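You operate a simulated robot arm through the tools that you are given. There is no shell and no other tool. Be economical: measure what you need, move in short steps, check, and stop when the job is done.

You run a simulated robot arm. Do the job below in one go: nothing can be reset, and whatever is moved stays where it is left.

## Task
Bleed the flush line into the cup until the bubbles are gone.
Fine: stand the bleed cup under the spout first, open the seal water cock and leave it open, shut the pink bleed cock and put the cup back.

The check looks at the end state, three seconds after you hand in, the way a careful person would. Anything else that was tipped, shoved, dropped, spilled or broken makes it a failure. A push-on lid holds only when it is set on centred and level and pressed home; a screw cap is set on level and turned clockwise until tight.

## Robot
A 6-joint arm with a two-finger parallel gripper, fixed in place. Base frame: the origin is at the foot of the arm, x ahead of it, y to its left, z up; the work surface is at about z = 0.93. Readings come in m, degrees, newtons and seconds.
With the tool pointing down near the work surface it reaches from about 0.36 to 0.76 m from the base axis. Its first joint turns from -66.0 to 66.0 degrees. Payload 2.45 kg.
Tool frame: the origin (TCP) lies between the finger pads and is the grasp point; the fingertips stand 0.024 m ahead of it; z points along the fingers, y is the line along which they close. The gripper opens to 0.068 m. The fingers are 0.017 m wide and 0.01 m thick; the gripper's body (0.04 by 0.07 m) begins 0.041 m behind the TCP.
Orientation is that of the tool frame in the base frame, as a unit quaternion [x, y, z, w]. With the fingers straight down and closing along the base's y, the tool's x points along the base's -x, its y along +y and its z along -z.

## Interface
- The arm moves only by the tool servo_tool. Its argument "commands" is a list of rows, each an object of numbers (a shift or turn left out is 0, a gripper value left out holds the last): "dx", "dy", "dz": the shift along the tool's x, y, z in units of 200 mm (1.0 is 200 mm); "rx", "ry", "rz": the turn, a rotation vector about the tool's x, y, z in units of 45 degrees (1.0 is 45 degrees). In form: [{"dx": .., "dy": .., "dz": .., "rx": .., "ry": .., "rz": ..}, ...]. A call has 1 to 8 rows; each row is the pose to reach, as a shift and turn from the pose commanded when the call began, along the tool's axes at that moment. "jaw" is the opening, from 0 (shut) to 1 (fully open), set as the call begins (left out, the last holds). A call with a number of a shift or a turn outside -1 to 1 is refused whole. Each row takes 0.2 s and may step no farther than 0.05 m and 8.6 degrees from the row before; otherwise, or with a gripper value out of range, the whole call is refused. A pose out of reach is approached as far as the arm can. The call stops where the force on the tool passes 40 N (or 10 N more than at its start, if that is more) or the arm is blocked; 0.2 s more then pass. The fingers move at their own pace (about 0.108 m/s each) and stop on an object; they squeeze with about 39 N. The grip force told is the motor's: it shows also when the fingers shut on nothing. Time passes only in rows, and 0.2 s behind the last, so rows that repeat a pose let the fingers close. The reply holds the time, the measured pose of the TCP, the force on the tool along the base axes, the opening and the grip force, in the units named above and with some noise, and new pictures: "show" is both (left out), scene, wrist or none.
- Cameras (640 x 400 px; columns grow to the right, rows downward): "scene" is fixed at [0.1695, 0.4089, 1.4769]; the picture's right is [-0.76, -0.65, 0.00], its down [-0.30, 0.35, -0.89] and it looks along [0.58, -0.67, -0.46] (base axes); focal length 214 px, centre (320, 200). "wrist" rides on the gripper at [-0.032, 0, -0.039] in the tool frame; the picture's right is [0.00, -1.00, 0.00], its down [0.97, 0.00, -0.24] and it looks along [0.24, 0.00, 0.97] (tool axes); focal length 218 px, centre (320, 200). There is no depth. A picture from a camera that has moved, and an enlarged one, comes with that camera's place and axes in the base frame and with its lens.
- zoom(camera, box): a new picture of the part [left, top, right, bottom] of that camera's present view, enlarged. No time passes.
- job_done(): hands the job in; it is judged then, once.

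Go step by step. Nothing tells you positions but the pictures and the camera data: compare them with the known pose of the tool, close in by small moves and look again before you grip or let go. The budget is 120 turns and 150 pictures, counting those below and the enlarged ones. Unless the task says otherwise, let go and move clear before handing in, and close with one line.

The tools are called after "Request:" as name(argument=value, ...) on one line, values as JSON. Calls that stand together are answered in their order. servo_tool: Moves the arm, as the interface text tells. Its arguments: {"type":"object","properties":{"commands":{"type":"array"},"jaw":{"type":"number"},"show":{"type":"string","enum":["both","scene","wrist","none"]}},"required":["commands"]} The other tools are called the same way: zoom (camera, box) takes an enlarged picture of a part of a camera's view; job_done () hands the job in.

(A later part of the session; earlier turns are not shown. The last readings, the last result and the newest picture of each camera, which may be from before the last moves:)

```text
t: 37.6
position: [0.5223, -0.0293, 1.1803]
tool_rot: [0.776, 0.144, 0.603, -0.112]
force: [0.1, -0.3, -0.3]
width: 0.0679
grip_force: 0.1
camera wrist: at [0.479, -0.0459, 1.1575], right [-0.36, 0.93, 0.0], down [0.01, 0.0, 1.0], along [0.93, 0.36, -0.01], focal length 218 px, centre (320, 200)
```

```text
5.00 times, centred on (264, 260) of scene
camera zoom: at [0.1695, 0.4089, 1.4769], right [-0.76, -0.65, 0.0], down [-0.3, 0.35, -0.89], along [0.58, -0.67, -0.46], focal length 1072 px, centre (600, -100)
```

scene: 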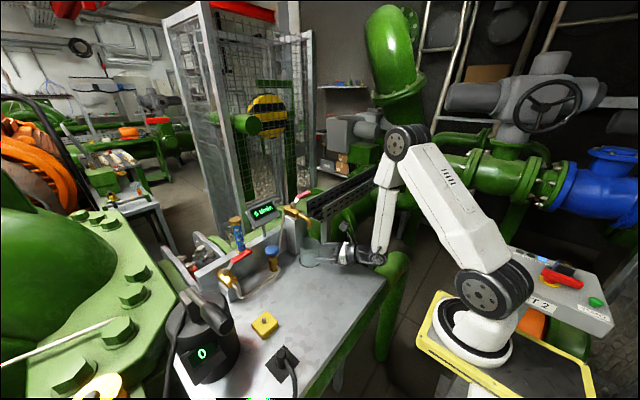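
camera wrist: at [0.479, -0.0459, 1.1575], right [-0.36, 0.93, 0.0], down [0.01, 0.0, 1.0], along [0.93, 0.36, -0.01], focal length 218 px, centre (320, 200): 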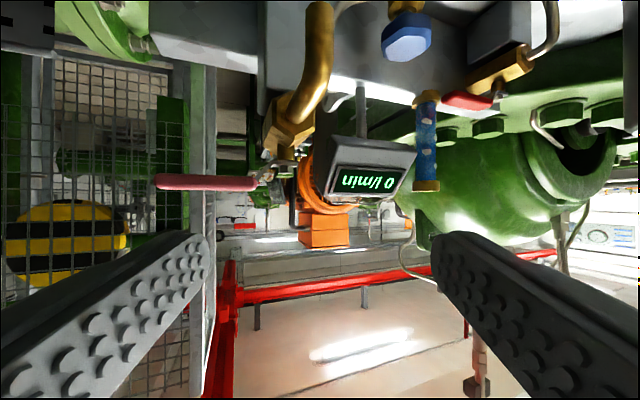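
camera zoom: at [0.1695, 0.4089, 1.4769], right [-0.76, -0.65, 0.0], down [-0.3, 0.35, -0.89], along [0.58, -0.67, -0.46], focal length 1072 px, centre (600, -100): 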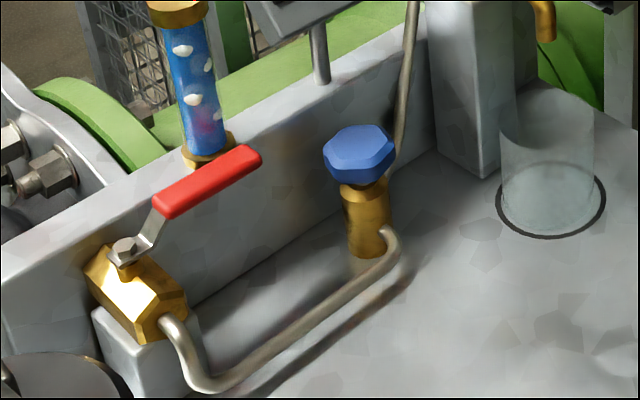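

The red handle is at about (0.651, 0.20, 1.045), and the sight glass behind it means it must swing toward the robot. I'll pinch the handle from the front with the tool horizontal and the jaws closing vertically, which means rolling the tool by -270°.

Request:
servo_tool(commands=[{"rz": -0.166}, {"rz": -0.333}, {"rz": -0.5}, {"rz": -0.667}, {"rz": -0.833}, {"rz": -1.0}], show="none")

Request:
servo_tool(commands=[{"rz": -0.166}, {"rz": -0.333}, {"rz": -0.5}, {"rz": -0.667}, {"rz": -0.833}, {"rz": -1.0}], show="none")

Request:
servo_tool(commands=[{"rz": -0.166}, {"rz": -0.333}, {"rz": -0.5}, {"rz": -0.667}, {"rz": -0.833}, {"rz": -1.0}], show="none")

Request:
servo_tool(commands=[{"rz": -0.166}, {"rz": -0.333}, {"rz": -0.5}, {"rz": -0.667}, {"rz": -0.833}, {"rz": -1.0}], show="none")

Request:
servo_tool(commands=[{"rz": -0.166}, {"rz": -0.333}, {"rz": -0.5}, {"rz": -0.667}, {"rz": -0.833}, {"rz": -1.0}], show="none")

Request:
servo_tool(commands=[{"rz": -0.166}, {"rz": -0.333}, {"rz": -0.5}, {"rz": -0.667}, {"rz": -0.833}, {"rz": -1.0}], show="wrist")

```text
t: 39.0
position: [0.5224, -0.032, 1.1805]
tool_rot: [0.661, 0.431, 0.6, 0.129]
force: [-0.3, 1.3, 0.9]
width: 0.0682
grip_force: 0.1
```

```text
t: 40.4
position: [0.5222, -0.0321, 1.1802]
tool_rot: [0.447, 0.651, 0.504, 0.349]
force: [-0.4, 0.2, 0.4]
width: 0.068
grip_force: 0.0
```

```text
t: 41.8
position: [0.5213, -0.0315, 1.1806]
tool_rot: [0.165, 0.772, 0.333, 0.516]
force: [0.1, -0.2, 0.3]
width: 0.0684
grip_force: 0.1
```

```text
t: 43.2
position: [0.5215, -0.031, 1.1806]
tool_rot: [-0.144, 0.776, 0.11, 0.604]
force: [-0.6, -0.3, -0.2]
width: 0.068
grip_force: 0.1
```

```text
t: 44.6
position: [0.515, -0.0458, 1.2452]
tool_rot: [-0.431, 0.668, -0.124, 0.595]
force: [-0.3, 0.0, -0.3]
width: 0.0678
grip_force: 0.0
out of reach, approached as far as the arm can: row 4, 5, 6
```

```text
t: 46.0
position: [0.5329, -0.0044, 1.3733]
tool_rot: [0.659, -0.47, 0.33, -0.486]
force: [-0.8, 0.0, 0.3]
width: 0.068
grip_force: 0.1
out of reach, approached as far as the arm can: row 1, 2, 3, 4, 5, 6
camera wrist: at [0.4867, 0.0132, 1.3858], right [0.3, 0.09, 0.95], down [0.12, -0.99, 0.05], along [0.95, 0.09, -0.31], focal length 218 px, centre (320, 200)
```

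wrist: 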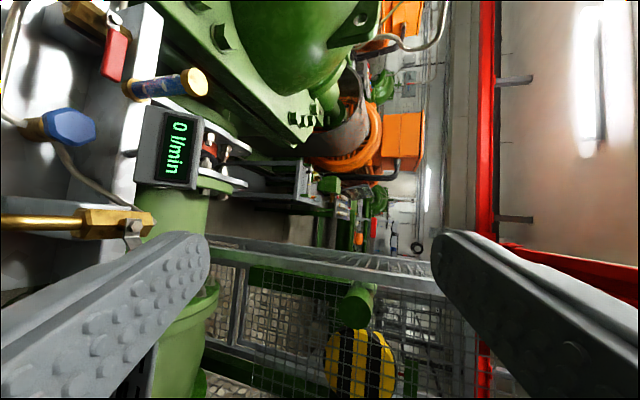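

Box is on the right as wanted, but the arm drifted up at the reach limit. Moving toward the red cock, levelling the tool at the same time.

Request:
servo_tool(commands=[{"dx": -0.118, "dy": 0.118, "dz": 0.11, "rx": 0.067}, {"dx": -0.236, "dy": 0.237, "dz": 0.22, "rx": 0.133}, {"dx": -0.354, "dy": 0.355, "dz": 0.33, "rx": 0.2}, {"dx": -0.472, "dy": 0.473, "dz": 0.44, "rx": 0.267}, {"dx": -0.59, "dy": 0.592, "dz": 0.55, "rx": 0.333}, {"dx": -0.7075, "dy": 0.71, "dz": 0.6585, "rx": 0.4}, {"dx": -0.7075, "dy": 0.71, "dz": 0.6585, "rx": 0.4}], show="both")

```text
t: 47.6
position: [0.5357, 0.1338, 1.4022]
tool_rot: [0.622, -0.454, 0.361, -0.526]
force: [-0.4, 0.0, -0.2]
width: 0.0679
grip_force: 0.1
out of reach, approached as far as the arm can: row 1, 2, 3, 4, 5, 6, 7
camera wrist: at [0.4892, 0.1521, 1.4107], right [0.19, 0.04, 0.98], down [0.09, -1.0, 0.02], along [0.98, 0.09, -0.19], focal length 218 px, centre (320, 200)
```

scene: 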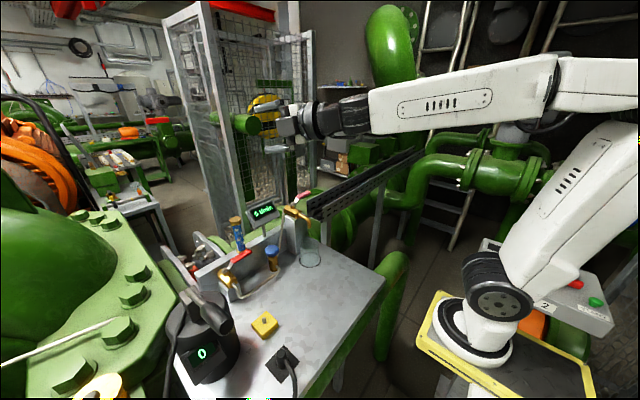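
wrist: 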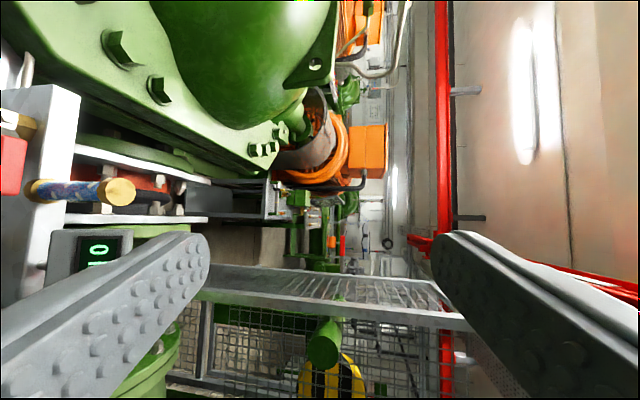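

Rolling that way hits a joint limit. New plan: return to roll 0 with a 35° tilt and hook the closed fingertips behind the red handle near its pivot, clear of the sight glass.

Request:
servo_tool(commands=[{"rx": -0.031, "ry": 0.0722, "rz": 0.1386}, {"rx": -0.062, "ry": 0.1444, "rz": 0.277}, {"rx": -0.093, "ry": 0.2166, "rz": 0.416}, {"rx": -0.124, "ry": 0.2888, "rz": 0.554}, {"rx": -0.155, "ry": 0.361, "rz": 0.693}], jaw=0.0, show="none")

Request:
servo_tool(commands=[{"rx": -0.031, "ry": 0.0722, "rz": 0.1386}, {"rx": -0.062, "ry": 0.1444, "rz": 0.277}, {"rx": -0.093, "ry": 0.2166, "rz": 0.416}, {"rx": -0.124, "ry": 0.2888, "rz": 0.554}, {"rx": -0.155, "ry": 0.361, "rz": 0.693}], show="none")

Request:
servo_tool(commands=[{"rx": -0.031, "ry": 0.0722, "rz": 0.1386}, {"rx": -0.062, "ry": 0.1444, "rz": 0.277}, {"rx": -0.093, "ry": 0.2166, "rz": 0.416}, {"rx": -0.124, "ry": 0.2888, "rz": 0.554}, {"rx": -0.155, "ry": 0.361, "rz": 0.693}, {"rx": -0.155, "ry": 0.361, "rz": 0.693}], show="none")

```text
t: 48.8
position: [0.5369, 0.1262, 1.4111]
tool_rot: [-0.502, 0.66, -0.296, 0.475]
force: [0.7, -0.3, -0.3]
width: 0.0
grip_force: 24.0
out of reach, approached as far as the arm can: row 1, 2
```

```text
t: 50.0
position: [0.5378, 0.1229, 1.4127]
tool_rot: [-0.236, 0.866, -0.138, 0.418]
force: [-0.9, 0.1, -0.9]
width: 0.0003
grip_force: 23.2
```

```text
t: 51.4
position: [0.5383, 0.1241, 1.412]
tool_rot: [0.001, 0.954, -0.001, 0.3]
force: [0.3, -0.1, 0.0]
width: 0.0
grip_force: 23.8
```

Orientation is now a clean 35° tilt. Moving above the red cock with the fingers closed.

Request:
servo_tool(commands=[{"dx": -0.0066, "dy": 0.084, "dz": 0.193}, {"dx": -0.013, "dy": 0.168, "dz": 0.385}, {"dx": -0.02, "dy": 0.252, "dz": 0.578}, {"dx": -0.026, "dy": 0.336, "dz": 0.771}, {"dx": -0.033, "dy": 0.42, "dz": 0.9635}, {"dx": -0.033, "dy": 0.42, "dz": 0.9635}], show="both")

```text
t: 52.8
position: [0.6544, 0.2057, 1.2582]
tool_rot: [0.0, 0.954, 0.0, 0.301]
force: [-0.6, -0.1, 0.3]
width: 0.0
grip_force: 23.3
camera wrist: at [0.6565, 0.2052, 1.3083], right [0.0, -1.0, 0.0], down [-0.93, 0.0, -0.36], along [0.36, 0.0, -0.93], focal length 218 px, centre (320, 200)
```

scene: 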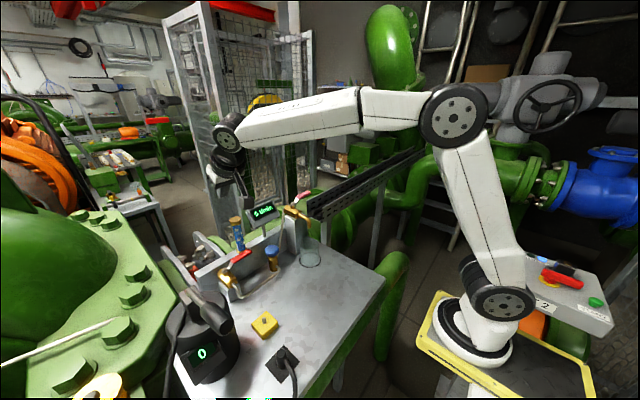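
wrist: 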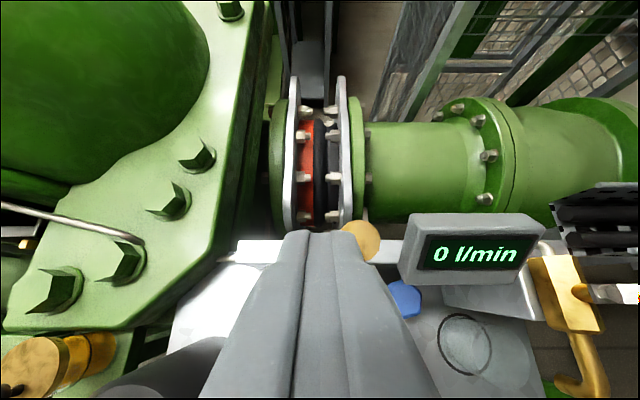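

The sight-glass cap is at (0.685, 0.175), as estimated. Descending partway to z 1.13 at (0.674, 0.212).

Request:
servo_tool(commands=[{"dx": 0.096, "dy": 0.0315, "dz": 0.193}, {"dx": 0.191, "dy": 0.0315, "dz": 0.387}, {"dx": 0.287, "dy": 0.0315, "dz": 0.58}, {"dx": 0.287, "dy": 0.0315, "dz": 0.58}], show="wrist")

Request:
zoom(camera="scene", box=[192, 200, 288, 260])

```text
t: 53.8
position: [0.6733, 0.2134, 1.1291]
tool_rot: [0.001, 0.954, -0.001, 0.299]
force: [0.0, -0.8, -1.1]
width: 0.0
grip_force: 24.0
camera wrist: at [0.6765, 0.2134, 1.1786], right [0.0, -1.0, 0.0], down [-0.93, 0.0, -0.36], along [0.36, 0.0, -0.93], focal length 218 px, centre (320, 200)
```

wrist: 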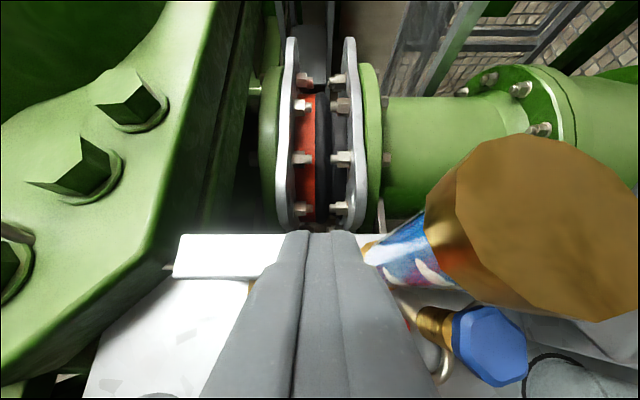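

```text
6.67 times, centred on (240, 230) of scene
camera zoom: at [0.1695, 0.4089, 1.4769], right [-0.76, -0.65, 0.0], down [-0.3, 0.35, -0.89], along [0.58, -0.67, -0.46], focal length 1430 px, centre (853, 0)
```

zoom: 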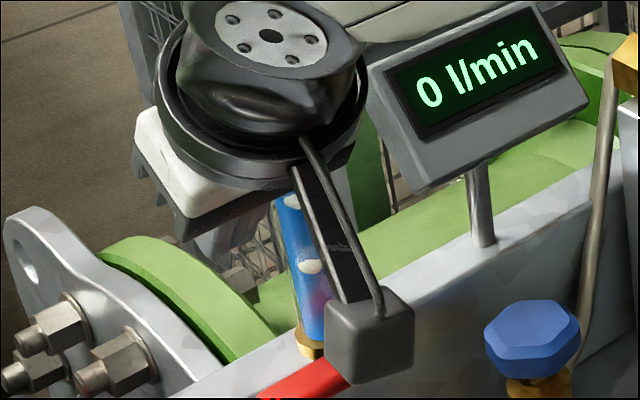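

About 4 mm of margin to the cap, so the gripper clears it. Descending slowly behind the handle.

Request:
servo_tool(commands=[{"dx": 0.04, "dy": 0.008, "dz": 0.0573}, {"dx": 0.08, "dy": 0.008, "dz": 0.1146}, {"dx": 0.12, "dy": 0.008, "dz": 0.172}, {"dx": 0.16, "dy": 0.008, "dz": 0.229}, {"dx": 0.201, "dy": 0.008, "dz": 0.2866}, {"dx": 0.201, "dy": 0.008, "dz": 0.2866}], show="wrist")

Request:
zoom(camera="scene", box=[192, 220, 288, 280])

```text
t: 55.2
position: [0.6735, 0.2153, 1.0607]
tool_rot: [0.0, 0.954, 0.0, 0.299]
force: [0.7, 0.3, 0.9]
width: 0.0001
grip_force: 23.7
camera wrist: at [0.6773, 0.2152, 1.1097], right [0.0, -1.0, 0.0], down [-0.93, 0.0, -0.36], along [0.36, 0.0, -0.93], focal length 218 px, centre (320, 200)
```

wrist: 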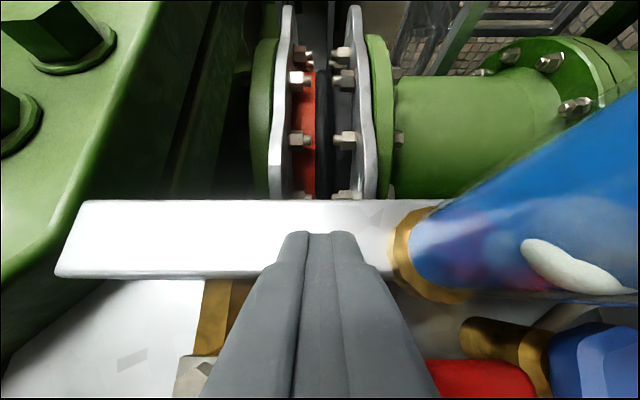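

```text
6.67 times, centred on (240, 250) of scene
camera zoom: at [0.1695, 0.4089, 1.4769], right [-0.76, -0.65, 0.0], down [-0.3, 0.35, -0.89], along [0.58, -0.67, -0.46], focal length 1430 px, centre (853, -133)
```

zoom: 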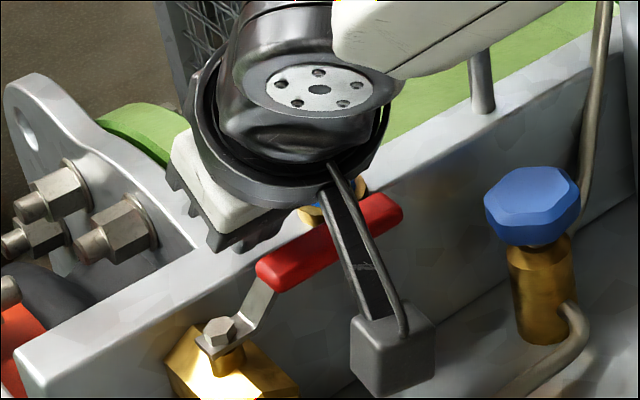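

I'm behind the red handle without contact. Pulling it toward the robot along its arc, first half.

Request:
servo_tool(commands=[{"dx": 0.0087, "dz": 0.0125}, {"dx": 0.039, "dz": -0.009}, {"dx": 0.068, "dy": -0.023, "dz": -0.029}, {"dx": 0.0965, "dy": -0.0465, "dz": -0.049}, {"dx": 0.134, "dy": -0.06, "dz": -0.075}, {"dx": 0.1715, "dy": -0.07, "dz": -0.1017}], show="wrist")

Request:
zoom(camera="scene", box=[192, 220, 288, 280])

```text
t: 56.6
position: [0.6339, 0.1996, 1.0587]
tool_rot: [0.001, 0.954, -0.002, 0.3]
force: [1.7, -0.4, 1.4]
width: 0.0001
grip_force: 23.4
camera wrist: at [0.6364, 0.2002, 1.1083], right [0.0, -1.0, 0.0], down [-0.93, 0.0, -0.36], along [0.36, 0.0, -0.93], focal length 218 px, centre (320, 200)
```

wrist: 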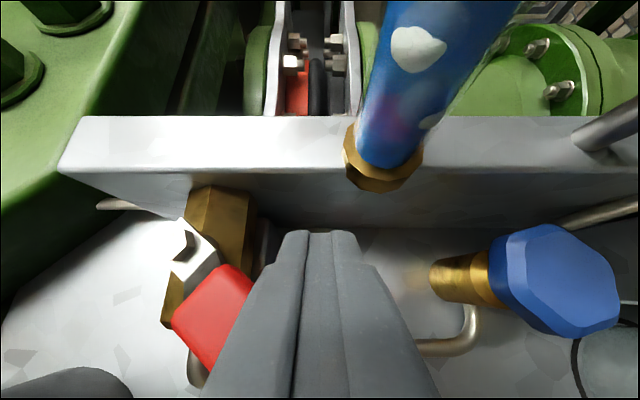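

```text
6.67 times, centred on (240, 250) of scene
camera zoom: at [0.1695, 0.4089, 1.4769], right [-0.76, -0.65, 0.0], down [-0.3, 0.35, -0.89], along [0.58, -0.67, -0.46], focal length 1430 px, centre (853, -133)
```

zoom: 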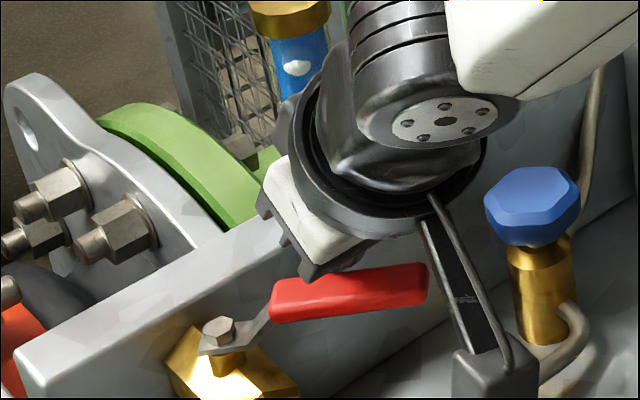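

The lever turns freely. Continuing the arc to the open stop.

Request:
servo_tool(commands=[{"dx": 0.04, "dy": 0.008, "dz": -0.028}, {"dx": 0.0786, "dy": 0.0235, "dz": -0.055}, {"dx": 0.118, "dy": 0.053, "dz": -0.083}, {"dx": 0.15, "dy": 0.087, "dz": -0.105}, {"dx": 0.165, "dy": 0.118, "dz": -0.114}, {"dx": 0.171, "dy": 0.1485, "dz": -0.1197}], show="wrist")

Request:
zoom(camera="scene", box=[192, 200, 320, 280])

```text
t: 58.0
position: [0.5891, 0.2299, 1.0575]
tool_rot: [0.0, 0.954, -0.002, 0.299]
force: [0.0, -0.9, -1.2]
width: 0.0
grip_force: 23.9
camera wrist: at [0.5928, 0.2306, 1.1075], right [0.0, -1.0, 0.0], down [-0.93, 0.0, -0.36], along [0.36, 0.0, -0.93], focal length 218 px, centre (320, 200)
```

wrist: 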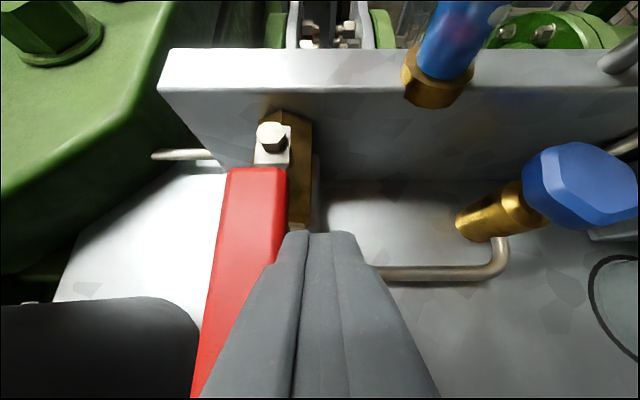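

```text
5.00 times, centred on (256, 240) of scene
camera zoom: at [0.1695, 0.4088, 1.4769], right [-0.76, -0.65, 0.0], down [-0.3, 0.35, -0.89], along [0.58, -0.67, -0.46], focal length 1072 px, centre (640, 0)
```

zoom: 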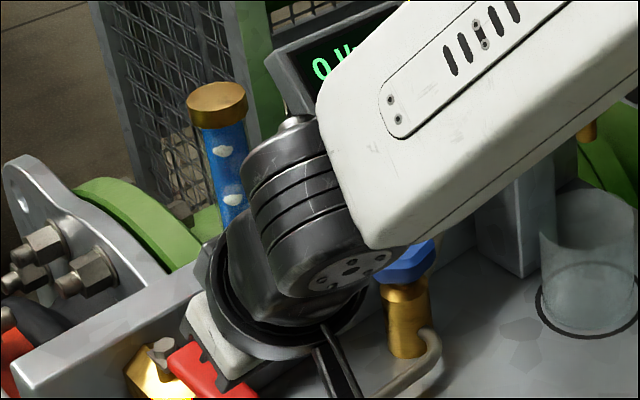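

The handle is nearly aligned with the body. Nudging further until I feel the stop.

Request:
servo_tool(commands=[{"dy": 0.015}, {"dy": 0.03}, {"dy": 0.03}], show="wrist")

```text
t: 58.8
position: [0.5889, 0.2326, 1.057]
tool_rot: [0.003, 0.955, -0.005, 0.298]
force: [-14.3, -31.4, 7.6]
width: 0.0
grip_force: 23.8
camera wrist: at [0.5933, 0.2327, 1.1073], right [-0.01, -1.0, 0.01], down [-0.93, 0.01, -0.36], along [0.36, -0.01, -0.93], focal length 218 px, centre (320, 200)
```

wrist: 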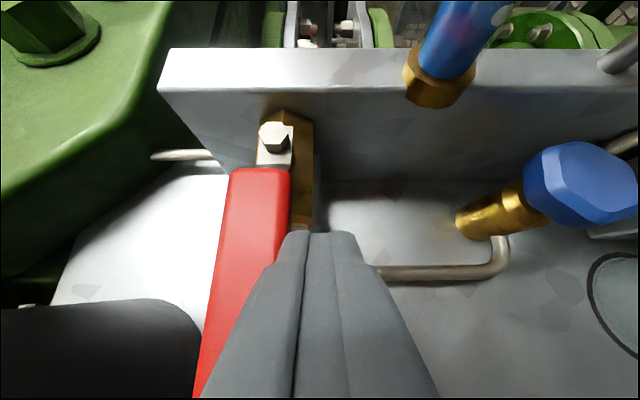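

Red cock is open at its stop. Backing off and rising.

Request:
servo_tool(commands=[{"dy": -0.06}, {"dy": -0.12}, {"dy": -0.12, "dx": -0.115, "dz": -0.164}, {"dy": -0.12, "dx": -0.23, "dz": -0.328}, {"dy": -0.12, "dx": -0.344, "dz": -0.491}, {"dy": -0.12, "dx": -0.459, "dz": -0.655}, {"dy": -0.12, "dx": -0.459, "dz": -0.655}], show="both")

Request:
zoom(camera="scene", box=[192, 180, 352, 280])

```text
t: 60.4
position: [0.5931, 0.2113, 1.2151]
tool_rot: [0.001, 0.954, -0.002, 0.3]
force: [0.4, -0.9, -1.0]
width: 0.0
grip_force: 23.3
camera wrist: at [0.5957, 0.2115, 1.2653], right [0.0, -1.0, 0.0], down [-0.93, 0.0, -0.36], along [0.36, 0.0, -0.93], focal length 218 px, centre (320, 200)
```

scene: 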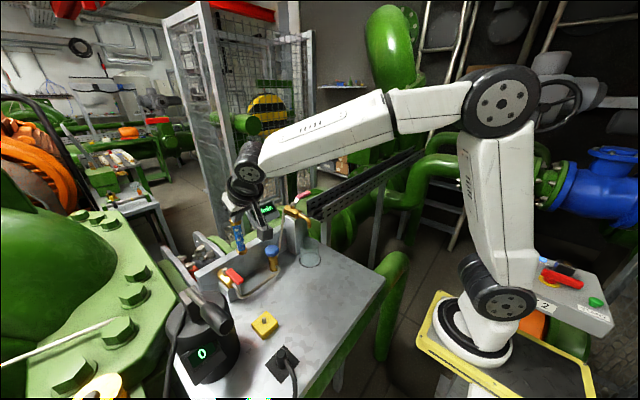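
wrist: 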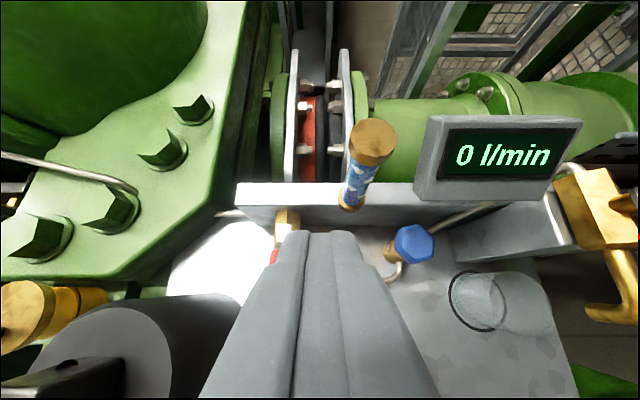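

```text
4.00 times, centred on (272, 230) of scene
camera zoom: at [0.1695, 0.4089, 1.4769], right [-0.76, -0.65, 0.0], down [-0.3, 0.35, -0.89], along [0.58, -0.67, -0.46], focal length 858 px, centre (512, 80)
```

zoom: 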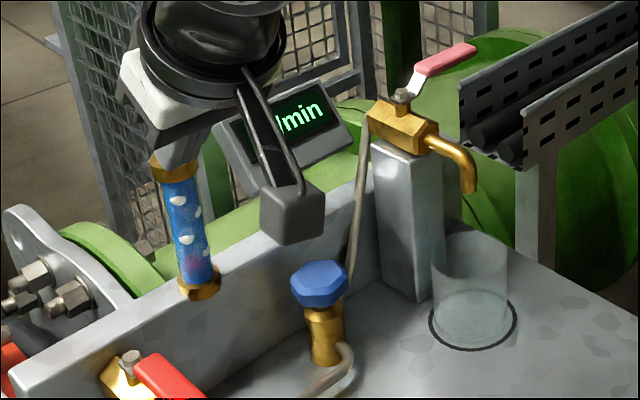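

Still 0 l/min and the cup is well placed. Moving across to the pink cock (pivot about (0.653, -0.008), handle z about 1.145).

Request:
servo_tool(commands=[{"dx": -0.126, "dz": -0.05}, {"dx": -0.252, "dy": -0.2125, "dz": -0.0985}, {"dx": -0.252, "dy": -0.425, "dz": -0.0985}, {"dx": -0.252, "dy": -0.6375, "dz": -0.0985}, {"dx": -0.252, "dy": -0.85, "dz": -0.0985}], show="none")

Request:
servo_tool(commands=[{"dx": -0.08, "dy": -0.18, "dz": 0.055}, {"dx": -0.16, "dy": -0.36, "dz": 0.11}, {"dx": -0.225, "dy": -0.545, "dz": 0.157}, {"dx": -0.225, "dy": -0.545, "dz": 0.157}], show="wrist")

```text
refused: row 2 steps farther than a row can; nothing moved
```

```text
t: 61.4
position: [0.6499, 0.1033, 1.2185]
tool_rot: [0.001, 0.954, -0.001, 0.3]
force: [-0.4, 0.5, -0.2]
width: 0.0001
grip_force: 23.6
camera wrist: at [0.6529, 0.1037, 1.2676], right [0.0, -1.0, 0.0], down [-0.93, 0.0, -0.36], along [0.36, 0.0, -0.93], focal length 218 px, centre (320, 200)
```

wrist: 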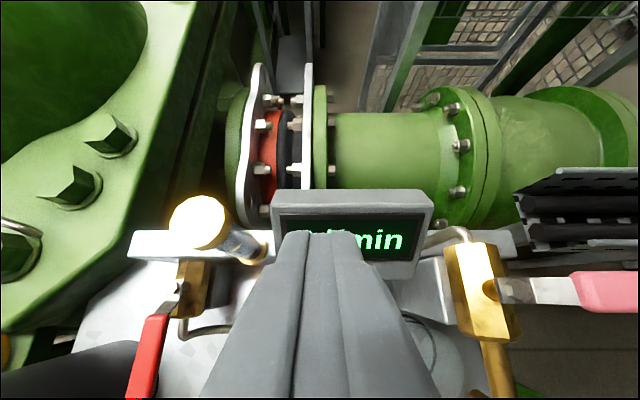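

First call was refused, but the second one passed safely. Rising, then continuing to above the pink handle.

Request:
servo_tool(commands=[{"dx": -0.144, "dz": -0.205}, {"dx": -0.165, "dy": -0.19, "dz": -0.19}, {"dx": -0.19, "dy": -0.38, "dz": -0.17}, {"dx": -0.215, "dy": -0.57, "dz": -0.155}, {"dx": -0.24, "dy": -0.76, "dz": -0.135}, {"dx": -0.26, "dy": -0.855, "dz": -0.123}, {"dx": -0.26, "dy": -0.855, "dz": -0.123}], show="wrist")

```text
refused: row 1 steps farther than a row can; nothing moved
```

Request:
servo_tool(commands=[{"dx": -0.12, "dz": -0.17}, {"dx": -0.165, "dy": -0.19, "dz": -0.19}, {"dx": -0.19, "dy": -0.38, "dz": -0.17}, {"dx": -0.215, "dy": -0.57, "dz": -0.155}, {"dx": -0.24, "dy": -0.76, "dz": -0.135}, {"dx": -0.26, "dy": -0.855, "dz": -0.123}, {"dx": -0.26, "dy": -0.855, "dz": -0.123}], show="wrist")

Request:
zoom(camera="scene", box=[224, 170, 352, 250])

```text
t: 63.0
position: [0.6769, -0.0679, 1.2689]
tool_rot: [0.001, 0.954, -0.001, 0.3]
force: [0.0, 0.4, 0.4]
width: 0.0
grip_force: 23.5
camera wrist: at [0.6799, -0.0674, 1.318], right [0.0, -1.0, 0.0], down [-0.93, 0.0, -0.36], along [0.36, 0.0, -0.93], focal length 218 px, centre (320, 200)
```

wrist: 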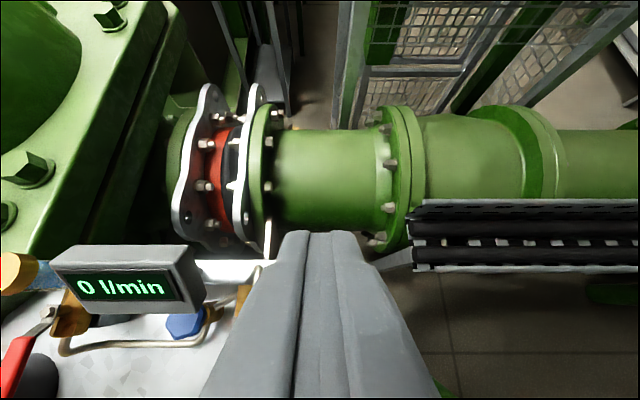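

```text
5.00 times, centred on (288, 210) of scene
camera zoom: at [0.1695, 0.4088, 1.4769], right [-0.76, -0.65, 0.0], down [-0.3, 0.35, -0.89], along [0.58, -0.67, -0.46], focal length 1072 px, centre (480, 150)
```

zoom: 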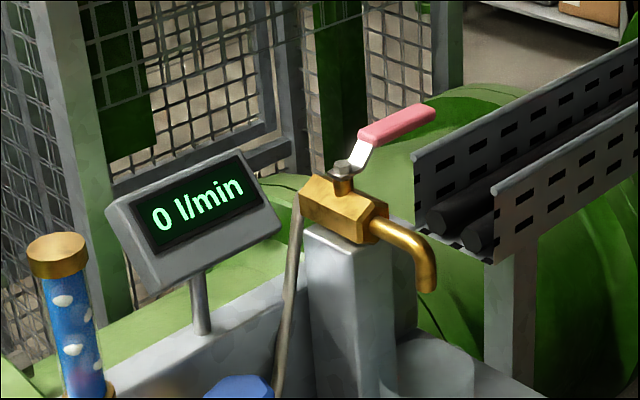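

The handle lies under the fingers. Descending behind it in slow steps to z about 1.157.

Request:
servo_tool(commands=[{"dx": 0.08, "dz": 0.114}, {"dx": 0.16, "dz": 0.228}, {"dx": 0.2, "dz": 0.286}, {"dx": 0.24, "dz": 0.343}, {"dx": 0.28, "dz": 0.4}, {"dx": 0.321, "dz": 0.459}, {"dx": 0.321, "dz": 0.459}], show="wrist")

Request:
zoom(camera="scene", box=[240, 170, 368, 250])

```text
t: 64.6
position: [0.6738, -0.0686, 1.1566]
tool_rot: [0.0, 0.954, -0.001, 0.3]
force: [-0.7, -0.3, 0.7]
width: 0.0
grip_force: 23.7
camera wrist: at [0.6771, -0.0681, 1.2057], right [0.0, -1.0, 0.0], down [-0.93, 0.0, -0.36], along [0.36, 0.0, -0.93], focal length 218 px, centre (320, 200)
```

wrist: 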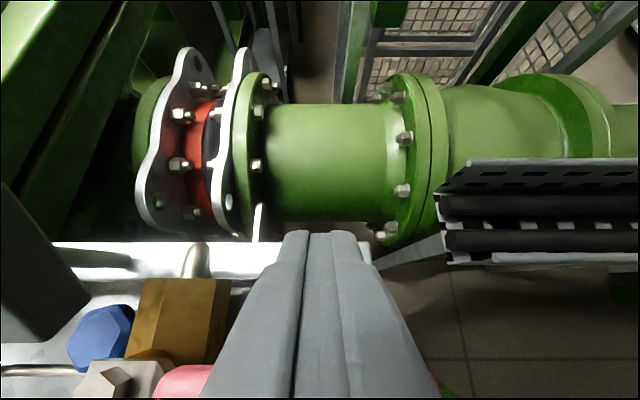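

```text
5.00 times, centred on (304, 210) of scene
camera zoom: at [0.1695, 0.4089, 1.4769], right [-0.76, -0.65, 0.0], down [-0.3, 0.35, -0.89], along [0.58, -0.67, -0.46], focal length 1072 px, centre (400, 150)
```

zoom: 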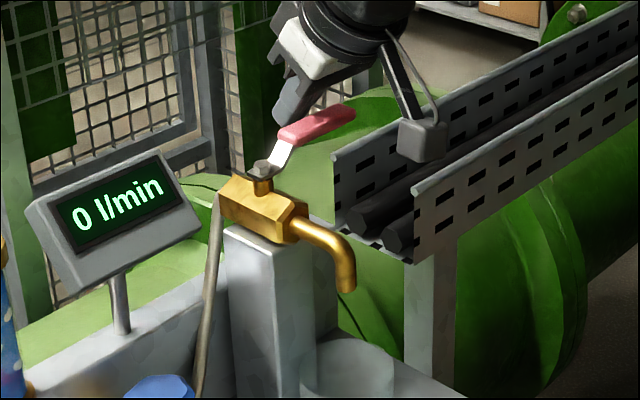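

Hooked behind the pink handle. Pulling it through its arc to open.

Request:
servo_tool(commands=[{"dx": 0.0145, "dz": 0.0205}, {"dx": 0.038, "dz": 0.004}, {"dx": 0.124, "dz": -0.0565}, {"dx": 0.2, "dy": 0.0275, "dz": -0.109}, {"dx": 0.267, "dy": 0.081, "dz": -0.156}, {"dx": 0.32, "dy": 0.1565, "dz": -0.1935}, {"dx": 0.337, "dy": 0.203, "dz": -0.2055}], show="wrist")

Request:
zoom(camera="scene", box=[224, 180, 352, 260])

```text
t: 66.2
position: [0.597, -0.0313, 1.1513]
tool_rot: [0.003, 0.954, -0.003, 0.301]
force: [8.7, -22.5, -4.3]
width: 0.0
grip_force: 22.9
camera wrist: at [0.5996, -0.0305, 1.2013], right [-0.01, -1.0, 0.0], down [-0.93, 0.0, -0.36], along [0.36, 0.0, -0.93], focal length 218 px, centre (320, 200)
```

wrist: 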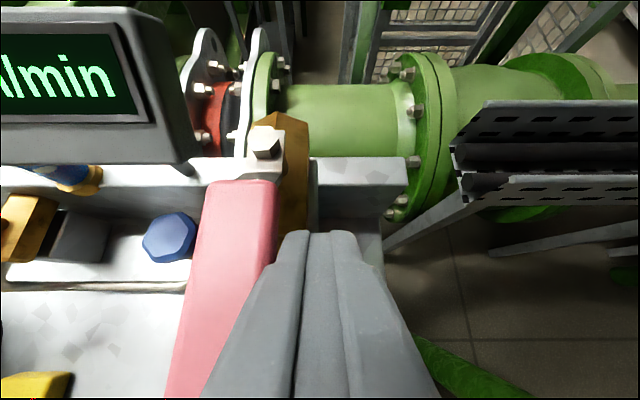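

```text
5.00 times, centred on (288, 220) of scene
camera zoom: at [0.17, 0.4081, 1.4771], right [-0.76, -0.65, 0.0], down [-0.3, 0.35, -0.89], along [0.58, -0.67, -0.46], focal length 1072 px, centre (480, 100)
```

zoom: 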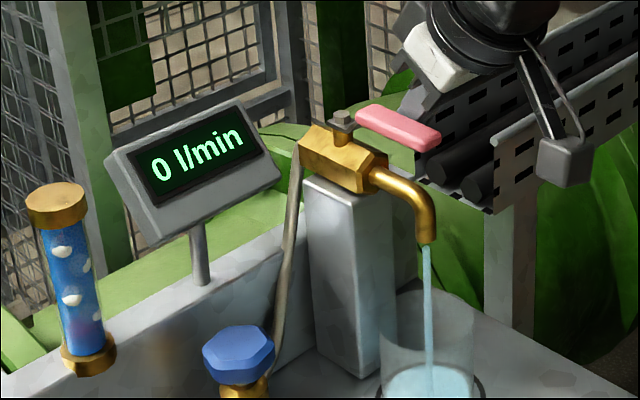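

Water is running cleanly into the cup and the cock is at its open stop. Hopping over the handle to its +y side, ready to close, while watching bubbles and level.

Request:
servo_tool(commands=[{"dy": -0.04}, {"dy": -0.03, "dx": -0.1, "dz": -0.143}, {"dy": 0.12, "dx": -0.11, "dz": -0.155}, {"dy": 0.28, "dx": -0.1, "dz": -0.143}, {"dy": 0.28}], show="wrist")

Request:
zoom(camera="scene", box=[224, 195, 352, 275])

```text
t: 67.4
position: [0.5987, 0.0281, 1.1505]
tool_rot: [0.001, 0.954, -0.002, 0.3]
force: [-0.4, 0.3, 0.0]
width: 0.0002
grip_force: 23.2
camera wrist: at [0.6005, 0.0292, 1.201], right [0.0, -1.0, 0.0], down [-0.93, 0.0, -0.36], along [0.36, 0.0, -0.93], focal length 218 px, centre (320, 200)
```

wrist: 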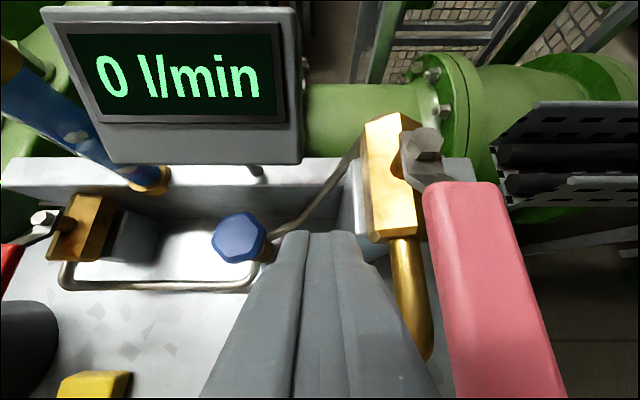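

```text
5.00 times, centred on (288, 235) of scene
camera zoom: at [0.1695, 0.4089, 1.4769], right [-0.76, -0.65, 0.0], down [-0.3, 0.35, -0.89], along [0.58, -0.67, -0.46], focal length 1072 px, centre (480, 25)
```

zoom: 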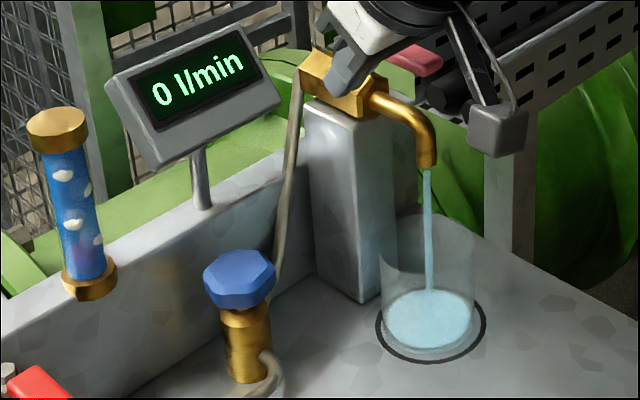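

Level is about a fifth and bubbles are still present. Waiting about one second.

Request:
servo_tool(commands=[{}, {}, {}, {}], show="none")

Request:
zoom(camera="scene", box=[224, 195, 352, 275])

```text
t: 68.4
position: [0.5978, 0.0289, 1.1521]
tool_rot: [0.0, 0.954, -0.001, 0.3]
force: [-0.3, -0.1, -0.1]
width: 0.0001
grip_force: 23.9
```

```text
5.00 times, centred on (288, 235) of scene
camera zoom: at [0.1695, 0.4089, 1.4769], right [-0.76, -0.65, 0.0], down [-0.3, 0.35, -0.89], along [0.58, -0.67, -0.46], focal length 1072 px, centre (480, 25)
```

zoom: 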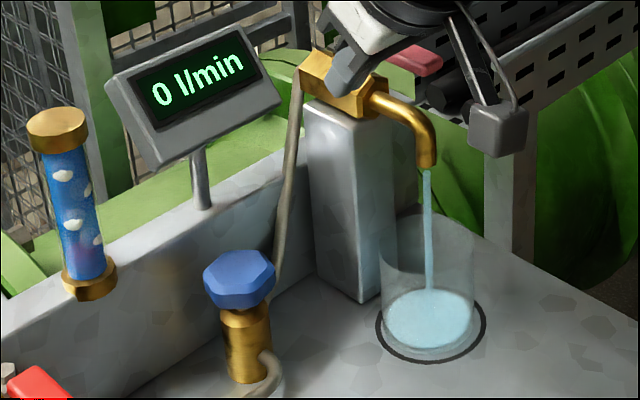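

The level is rising very slowly. Waiting longer.

Request:
servo_tool(commands=[{}, {}, {}, {}, {}, {}, {}, {}], show="none")

Request:
zoom(camera="scene", box=[224, 195, 352, 275])

```text
t: 70.2
position: [0.5966, 0.0282, 1.1513]
tool_rot: [0.001, 0.954, -0.002, 0.3]
force: [0.9, -0.1, -0.3]
width: 0.0
grip_force: 23.8
```

```text
5.00 times, centred on (288, 235) of scene
camera zoom: at [0.1695, 0.4089, 1.4769], right [-0.76, -0.65, 0.0], down [-0.3, 0.35, -0.89], along [0.58, -0.67, -0.46], focal length 1072 px, centre (480, 25)
```

zoom: 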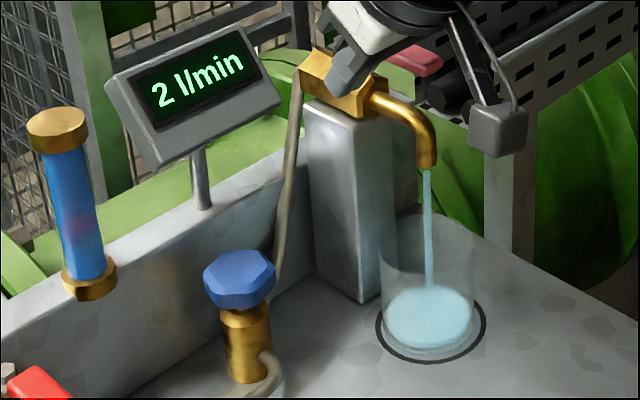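

Bubbles are gone and it reads 2 l/min. Closing the pink cock now.

Request:
servo_tool(commands=[{"dx": 0.0205, "dy": -0.155, "dz": -0.0145}, {"dx": 0.0205, "dy": -0.228, "dz": -0.0145}, {"dx": 0.0, "dy": -0.322, "dz": 0.0}, {"dx": -0.037, "dy": -0.41, "dz": 0.026}, {"dx": -0.099, "dy": -0.4715, "dz": 0.0695}, {"dx": -0.115, "dy": -0.4715, "dz": 0.08}], show="wrist")

Request:
zoom(camera="scene", box=[224, 185, 352, 265])

```text
t: 71.6
position: [0.6232, -0.0639, 1.1514]
tool_rot: [0.0, 0.954, -0.001, 0.299]
force: [-7.5, -2.0, -1.7]
width: 0.0003
grip_force: 23.4
camera wrist: at [0.626, -0.0636, 1.2], right [0.0, -1.0, 0.0], down [-0.93, 0.0, -0.36], along [0.36, 0.0, -0.93], focal length 218 px, centre (320, 200)
```

wrist: 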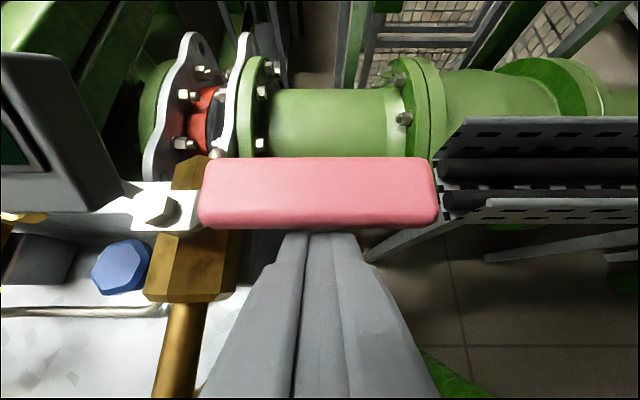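

```text
5.00 times, centred on (288, 225) of scene
camera zoom: at [0.1693, 0.4088, 1.4769], right [-0.76, -0.65, 0.0], down [-0.3, 0.35, -0.89], along [0.58, -0.67, -0.46], focal length 1072 px, centre (480, 75)
```

zoom: 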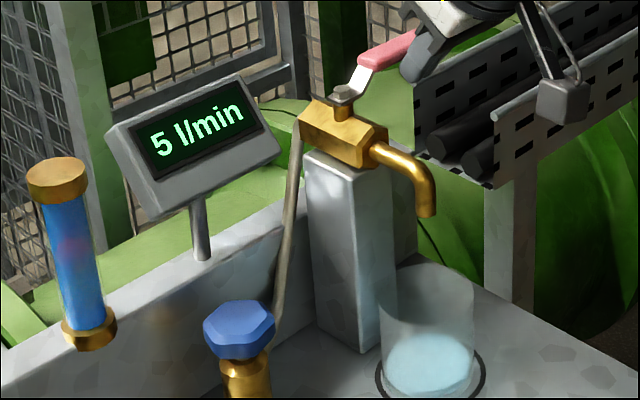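

The spout has stopped and the display reads 5 l/min. A small final nudge against the closed stop, then back off and rise.

Request:
servo_tool(commands=[{"dx": -0.012, "dz": 0.0086}, {"dx": -0.016, "dz": 0.0115}], show="none")

Request:
servo_tool(commands=[{"dx": 0.08, "dz": -0.057}, {"dx": 0.16, "dz": -0.115}, {"dx": 0.04, "dz": -0.28}, {"dx": -0.08, "dz": -0.45}, {"dx": -0.14, "dz": -0.54}, {"dx": -0.14, "dz": -0.54}], show="scene")

Request:
zoom(camera="scene", box=[224, 185, 352, 265])

```text
t: 72.2
position: [0.6241, -0.0644, 1.1481]
tool_rot: [0.0, 0.955, 0.0, 0.295]
force: [-28.2, 0.4, -5.1]
width: 0.0
grip_force: 23.6
```

```text
t: 73.6
position: [0.5877, -0.0656, 1.2559]
tool_rot: [0.0, 0.954, -0.002, 0.3]
force: [-0.5, -0.9, 0.1]
width: 0.0
grip_force: 24.0
```

scene: 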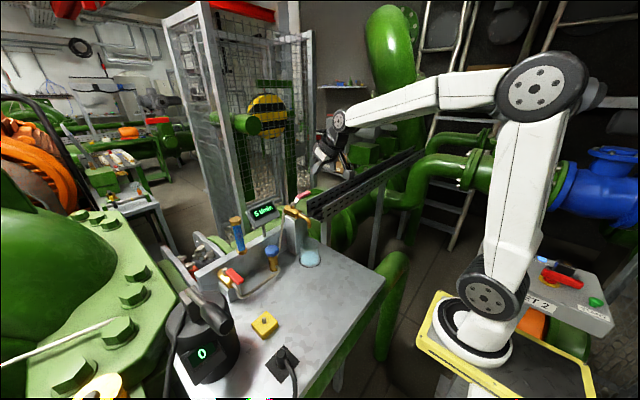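

```text
5.00 times, centred on (288, 225) of scene
camera zoom: at [0.1695, 0.4089, 1.4769], right [-0.76, -0.65, 0.0], down [-0.3, 0.35, -0.89], along [0.58, -0.67, -0.46], focal length 1072 px, centre (480, 75)
```

zoom: 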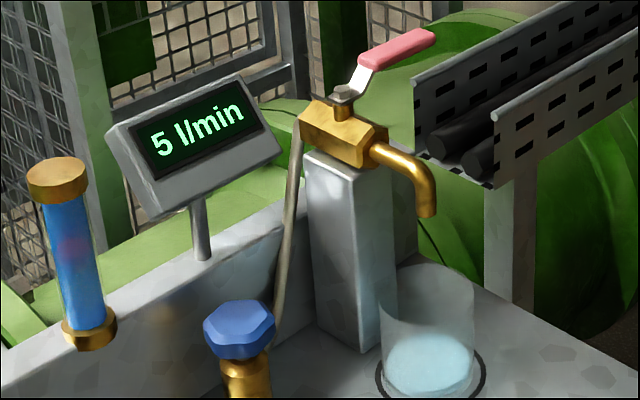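

Pink is shut, the red cock is open, the glass is clear and flow is 5 l/min. Reorienting the tool to the earlier tilted grip (box up) to fetch the cup.

Request:
servo_tool(commands=[{"dx": 0.056, "dy": 0.037, "dz": -0.04, "rx": -0.0644, "ry": 0.028, "rz": 0.1732}, {"dx": 0.112, "dy": 0.075, "dz": -0.079, "rx": -0.1288, "ry": 0.0559, "rz": 0.3464}, {"dx": 0.169, "dy": 0.112, "dz": -0.118, "rx": -0.1933, "ry": 0.0838, "rz": 0.5196}, {"dx": 0.225, "dy": 0.15, "dz": -0.158, "rx": -0.2577, "ry": 0.1118, "rz": 0.6928}], show="none")

Request:
servo_tool(commands=[{"rx": -0.0644, "ry": 0.028, "rz": 0.1732}, {"rx": -0.1288, "ry": 0.0559, "rz": 0.3464}, {"rx": -0.1933, "ry": 0.0838, "rz": 0.5196}, {"rx": -0.2577, "ry": 0.1118, "rz": 0.6928}], show="none")

Request:
servo_tool(commands=[{"rx": -0.0644, "ry": 0.028, "rz": 0.1732}, {"rx": -0.1288, "ry": 0.0559, "rz": 0.3464}, {"rx": -0.1933, "ry": 0.0838, "rz": 0.5196}, {"rx": -0.2577, "ry": 0.1118, "rz": 0.6928}], show="none")

Request:
servo_tool(commands=[{"rx": -0.0644, "ry": 0.028, "rz": 0.1732}, {"rx": -0.1288, "ry": 0.0559, "rz": 0.3464}, {"rx": -0.1933, "ry": 0.0838, "rz": 0.5196}, {"rx": -0.2577, "ry": 0.1118, "rz": 0.6928}], show="none")

Request:
servo_tool(commands=[{"rx": -0.0644, "ry": 0.028, "rz": 0.1732}, {"rx": -0.1288, "ry": 0.0559, "rz": 0.3464}, {"rx": -0.1933, "ry": 0.0838, "rz": 0.5196}, {"rx": -0.2577, "ry": 0.1118, "rz": 0.6928}, {"rx": -0.2577, "ry": 0.1118, "rz": 0.6928}], show="scene")

```text
t: 74.6
position: [0.5342, -0.0355, 1.2553]
tool_rot: [0.227, 0.926, 0.176, 0.246]
force: [0.3, -0.1, -0.3]
width: 0.0001
grip_force: 23.9
```

```text
t: 75.6
position: [0.536, -0.0352, 1.2552]
tool_rot: [0.434, 0.818, 0.337, 0.17]
force: [0.1, 0.0, 0.4]
width: 0.0
grip_force: 23.7
```

```text
t: 76.6
position: [0.5347, -0.035, 1.2564]
tool_rot: [0.603, 0.642, 0.468, 0.081]
force: [-0.1, -0.2, 0.3]
width: 0.0001
grip_force: 23.9
```

```text
t: 77.6
position: [0.5351, -0.0354, 1.2558]
tool_rot: [0.721, 0.408, 0.56, -0.015]
force: [-0.4, 0.3, -0.6]
width: 0.0001
grip_force: 23.8
```

```text
t: 78.8
position: [0.5342, -0.035, 1.2569]
tool_rot: [0.777, 0.142, 0.603, -0.11]
force: [-0.2, -0.2, -1.0]
width: 0.0002
grip_force: 23.7
```

scene: 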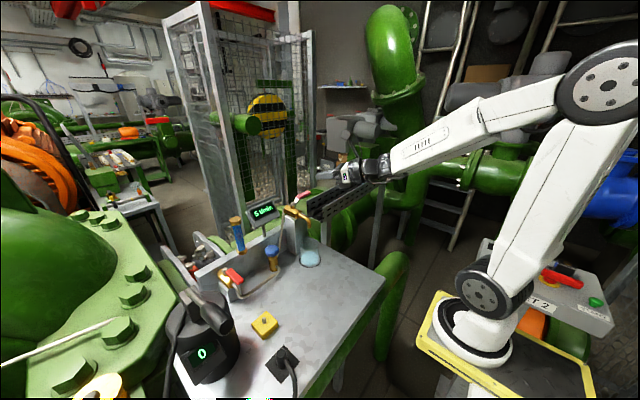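

Orientation matches. Opening the jaw and descending in front of the cup.

Request:
servo_tool(commands=[{"dx": -0.2265, "dy": -0.007, "dz": 0.04}, {"dx": -0.453, "dy": -0.013, "dz": 0.079}, {"dx": -0.6795, "dy": -0.02, "dz": 0.119}], jaw=1.0, show="none")

Request:
servo_tool(commands=[{"dx": -0.2265, "dy": -0.007, "dz": 0.04}, {"dx": -0.453, "dy": -0.013, "dz": 0.079}, {"dx": -0.6795, "dy": -0.02, "dz": 0.119}, {"dx": -0.6795, "dy": -0.02, "dz": 0.119}], show="wrist")

```text
t: 79.6
position: [0.5192, -0.0366, 1.1166]
tool_rot: [0.777, 0.142, 0.603, -0.109]
force: [0.0, 0.1, 0.7]
width: 0.068
grip_force: 0.1
```

```text
t: 80.6
position: [0.511, -0.0373, 0.9833]
tool_rot: [0.777, 0.142, 0.604, -0.109]
force: [1.4, -0.9, -0.5]
width: 0.0683
grip_force: 0.1
camera wrist: at [0.4682, -0.0532, 0.9614], right [-0.35, 0.94, 0.0], down [0.01, 0.0, 1.0], along [0.94, 0.35, -0.01], focal length 218 px, centre (320, 200)
```

wrist: 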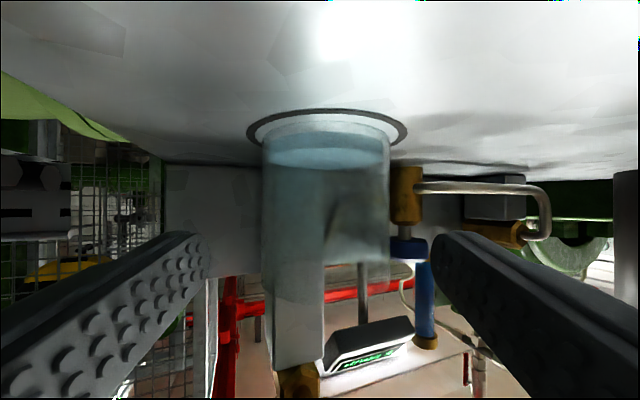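

Request:
zoom(camera="wrist", box=[224, 90, 432, 220])

```text
3.08 times, centred on (328, 155) of wrist
camera zoom: at [0.4682, -0.0532, 0.9614], right [-0.35, 0.94, 0.0], down [0.01, 0.0, 1.0], along [0.94, 0.35, -0.01], focal length 672 px, centre (295, 338)
```

zoom: 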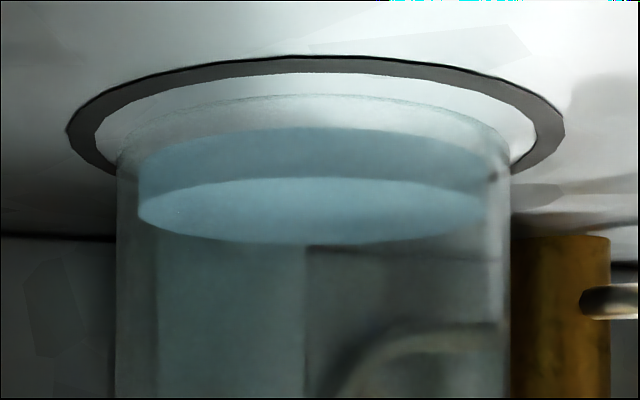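

The cup is 3 mm to -tool-y and 70 mm ahead of the TCP. Correcting laterally and advancing 35 mm to recheck.

Request:
servo_tool(commands=[{"dy": -0.0155}, {"dy": -0.0155, "dx": -0.02, "dz": 0.08}, {"dy": -0.0155, "dx": -0.0435, "dz": 0.17}, {"dy": -0.0155, "dx": -0.0435, "dz": 0.17}], show="wrist")

Request:
zoom(camera="wrist", box=[192, 80, 448, 240])

```text
t: 81.6
position: [0.539, -0.0226, 0.9662]
tool_rot: [0.777, 0.143, 0.603, -0.11]
force: [-1.0, 0.2, -0.1]
width: 0.0679
grip_force: 0.0
camera wrist: at [0.4956, -0.0381, 0.9442], right [-0.35, 0.94, 0.0], down [0.01, 0.0, 1.0], along [0.94, 0.35, -0.01], focal length 218 px, centre (320, 200)
```

wrist: 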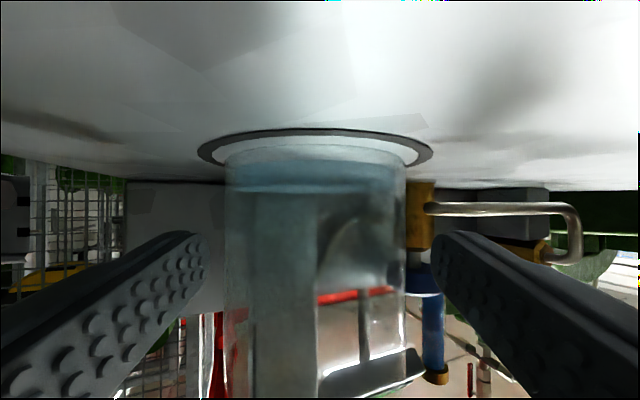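

```text
2.50 times, centred on (320, 160) of wrist
camera zoom: at [0.4956, -0.0381, 0.9442], right [-0.35, 0.94, 0.0], down [0.01, 0.0, 1.0], along [0.94, 0.35, -0.01], focal length 546 px, centre (320, 300)
```

zoom: 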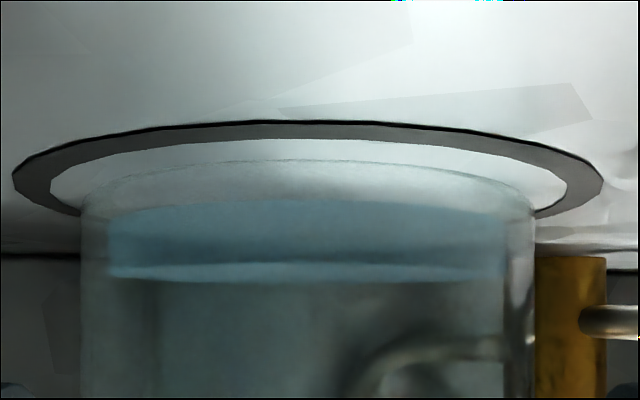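

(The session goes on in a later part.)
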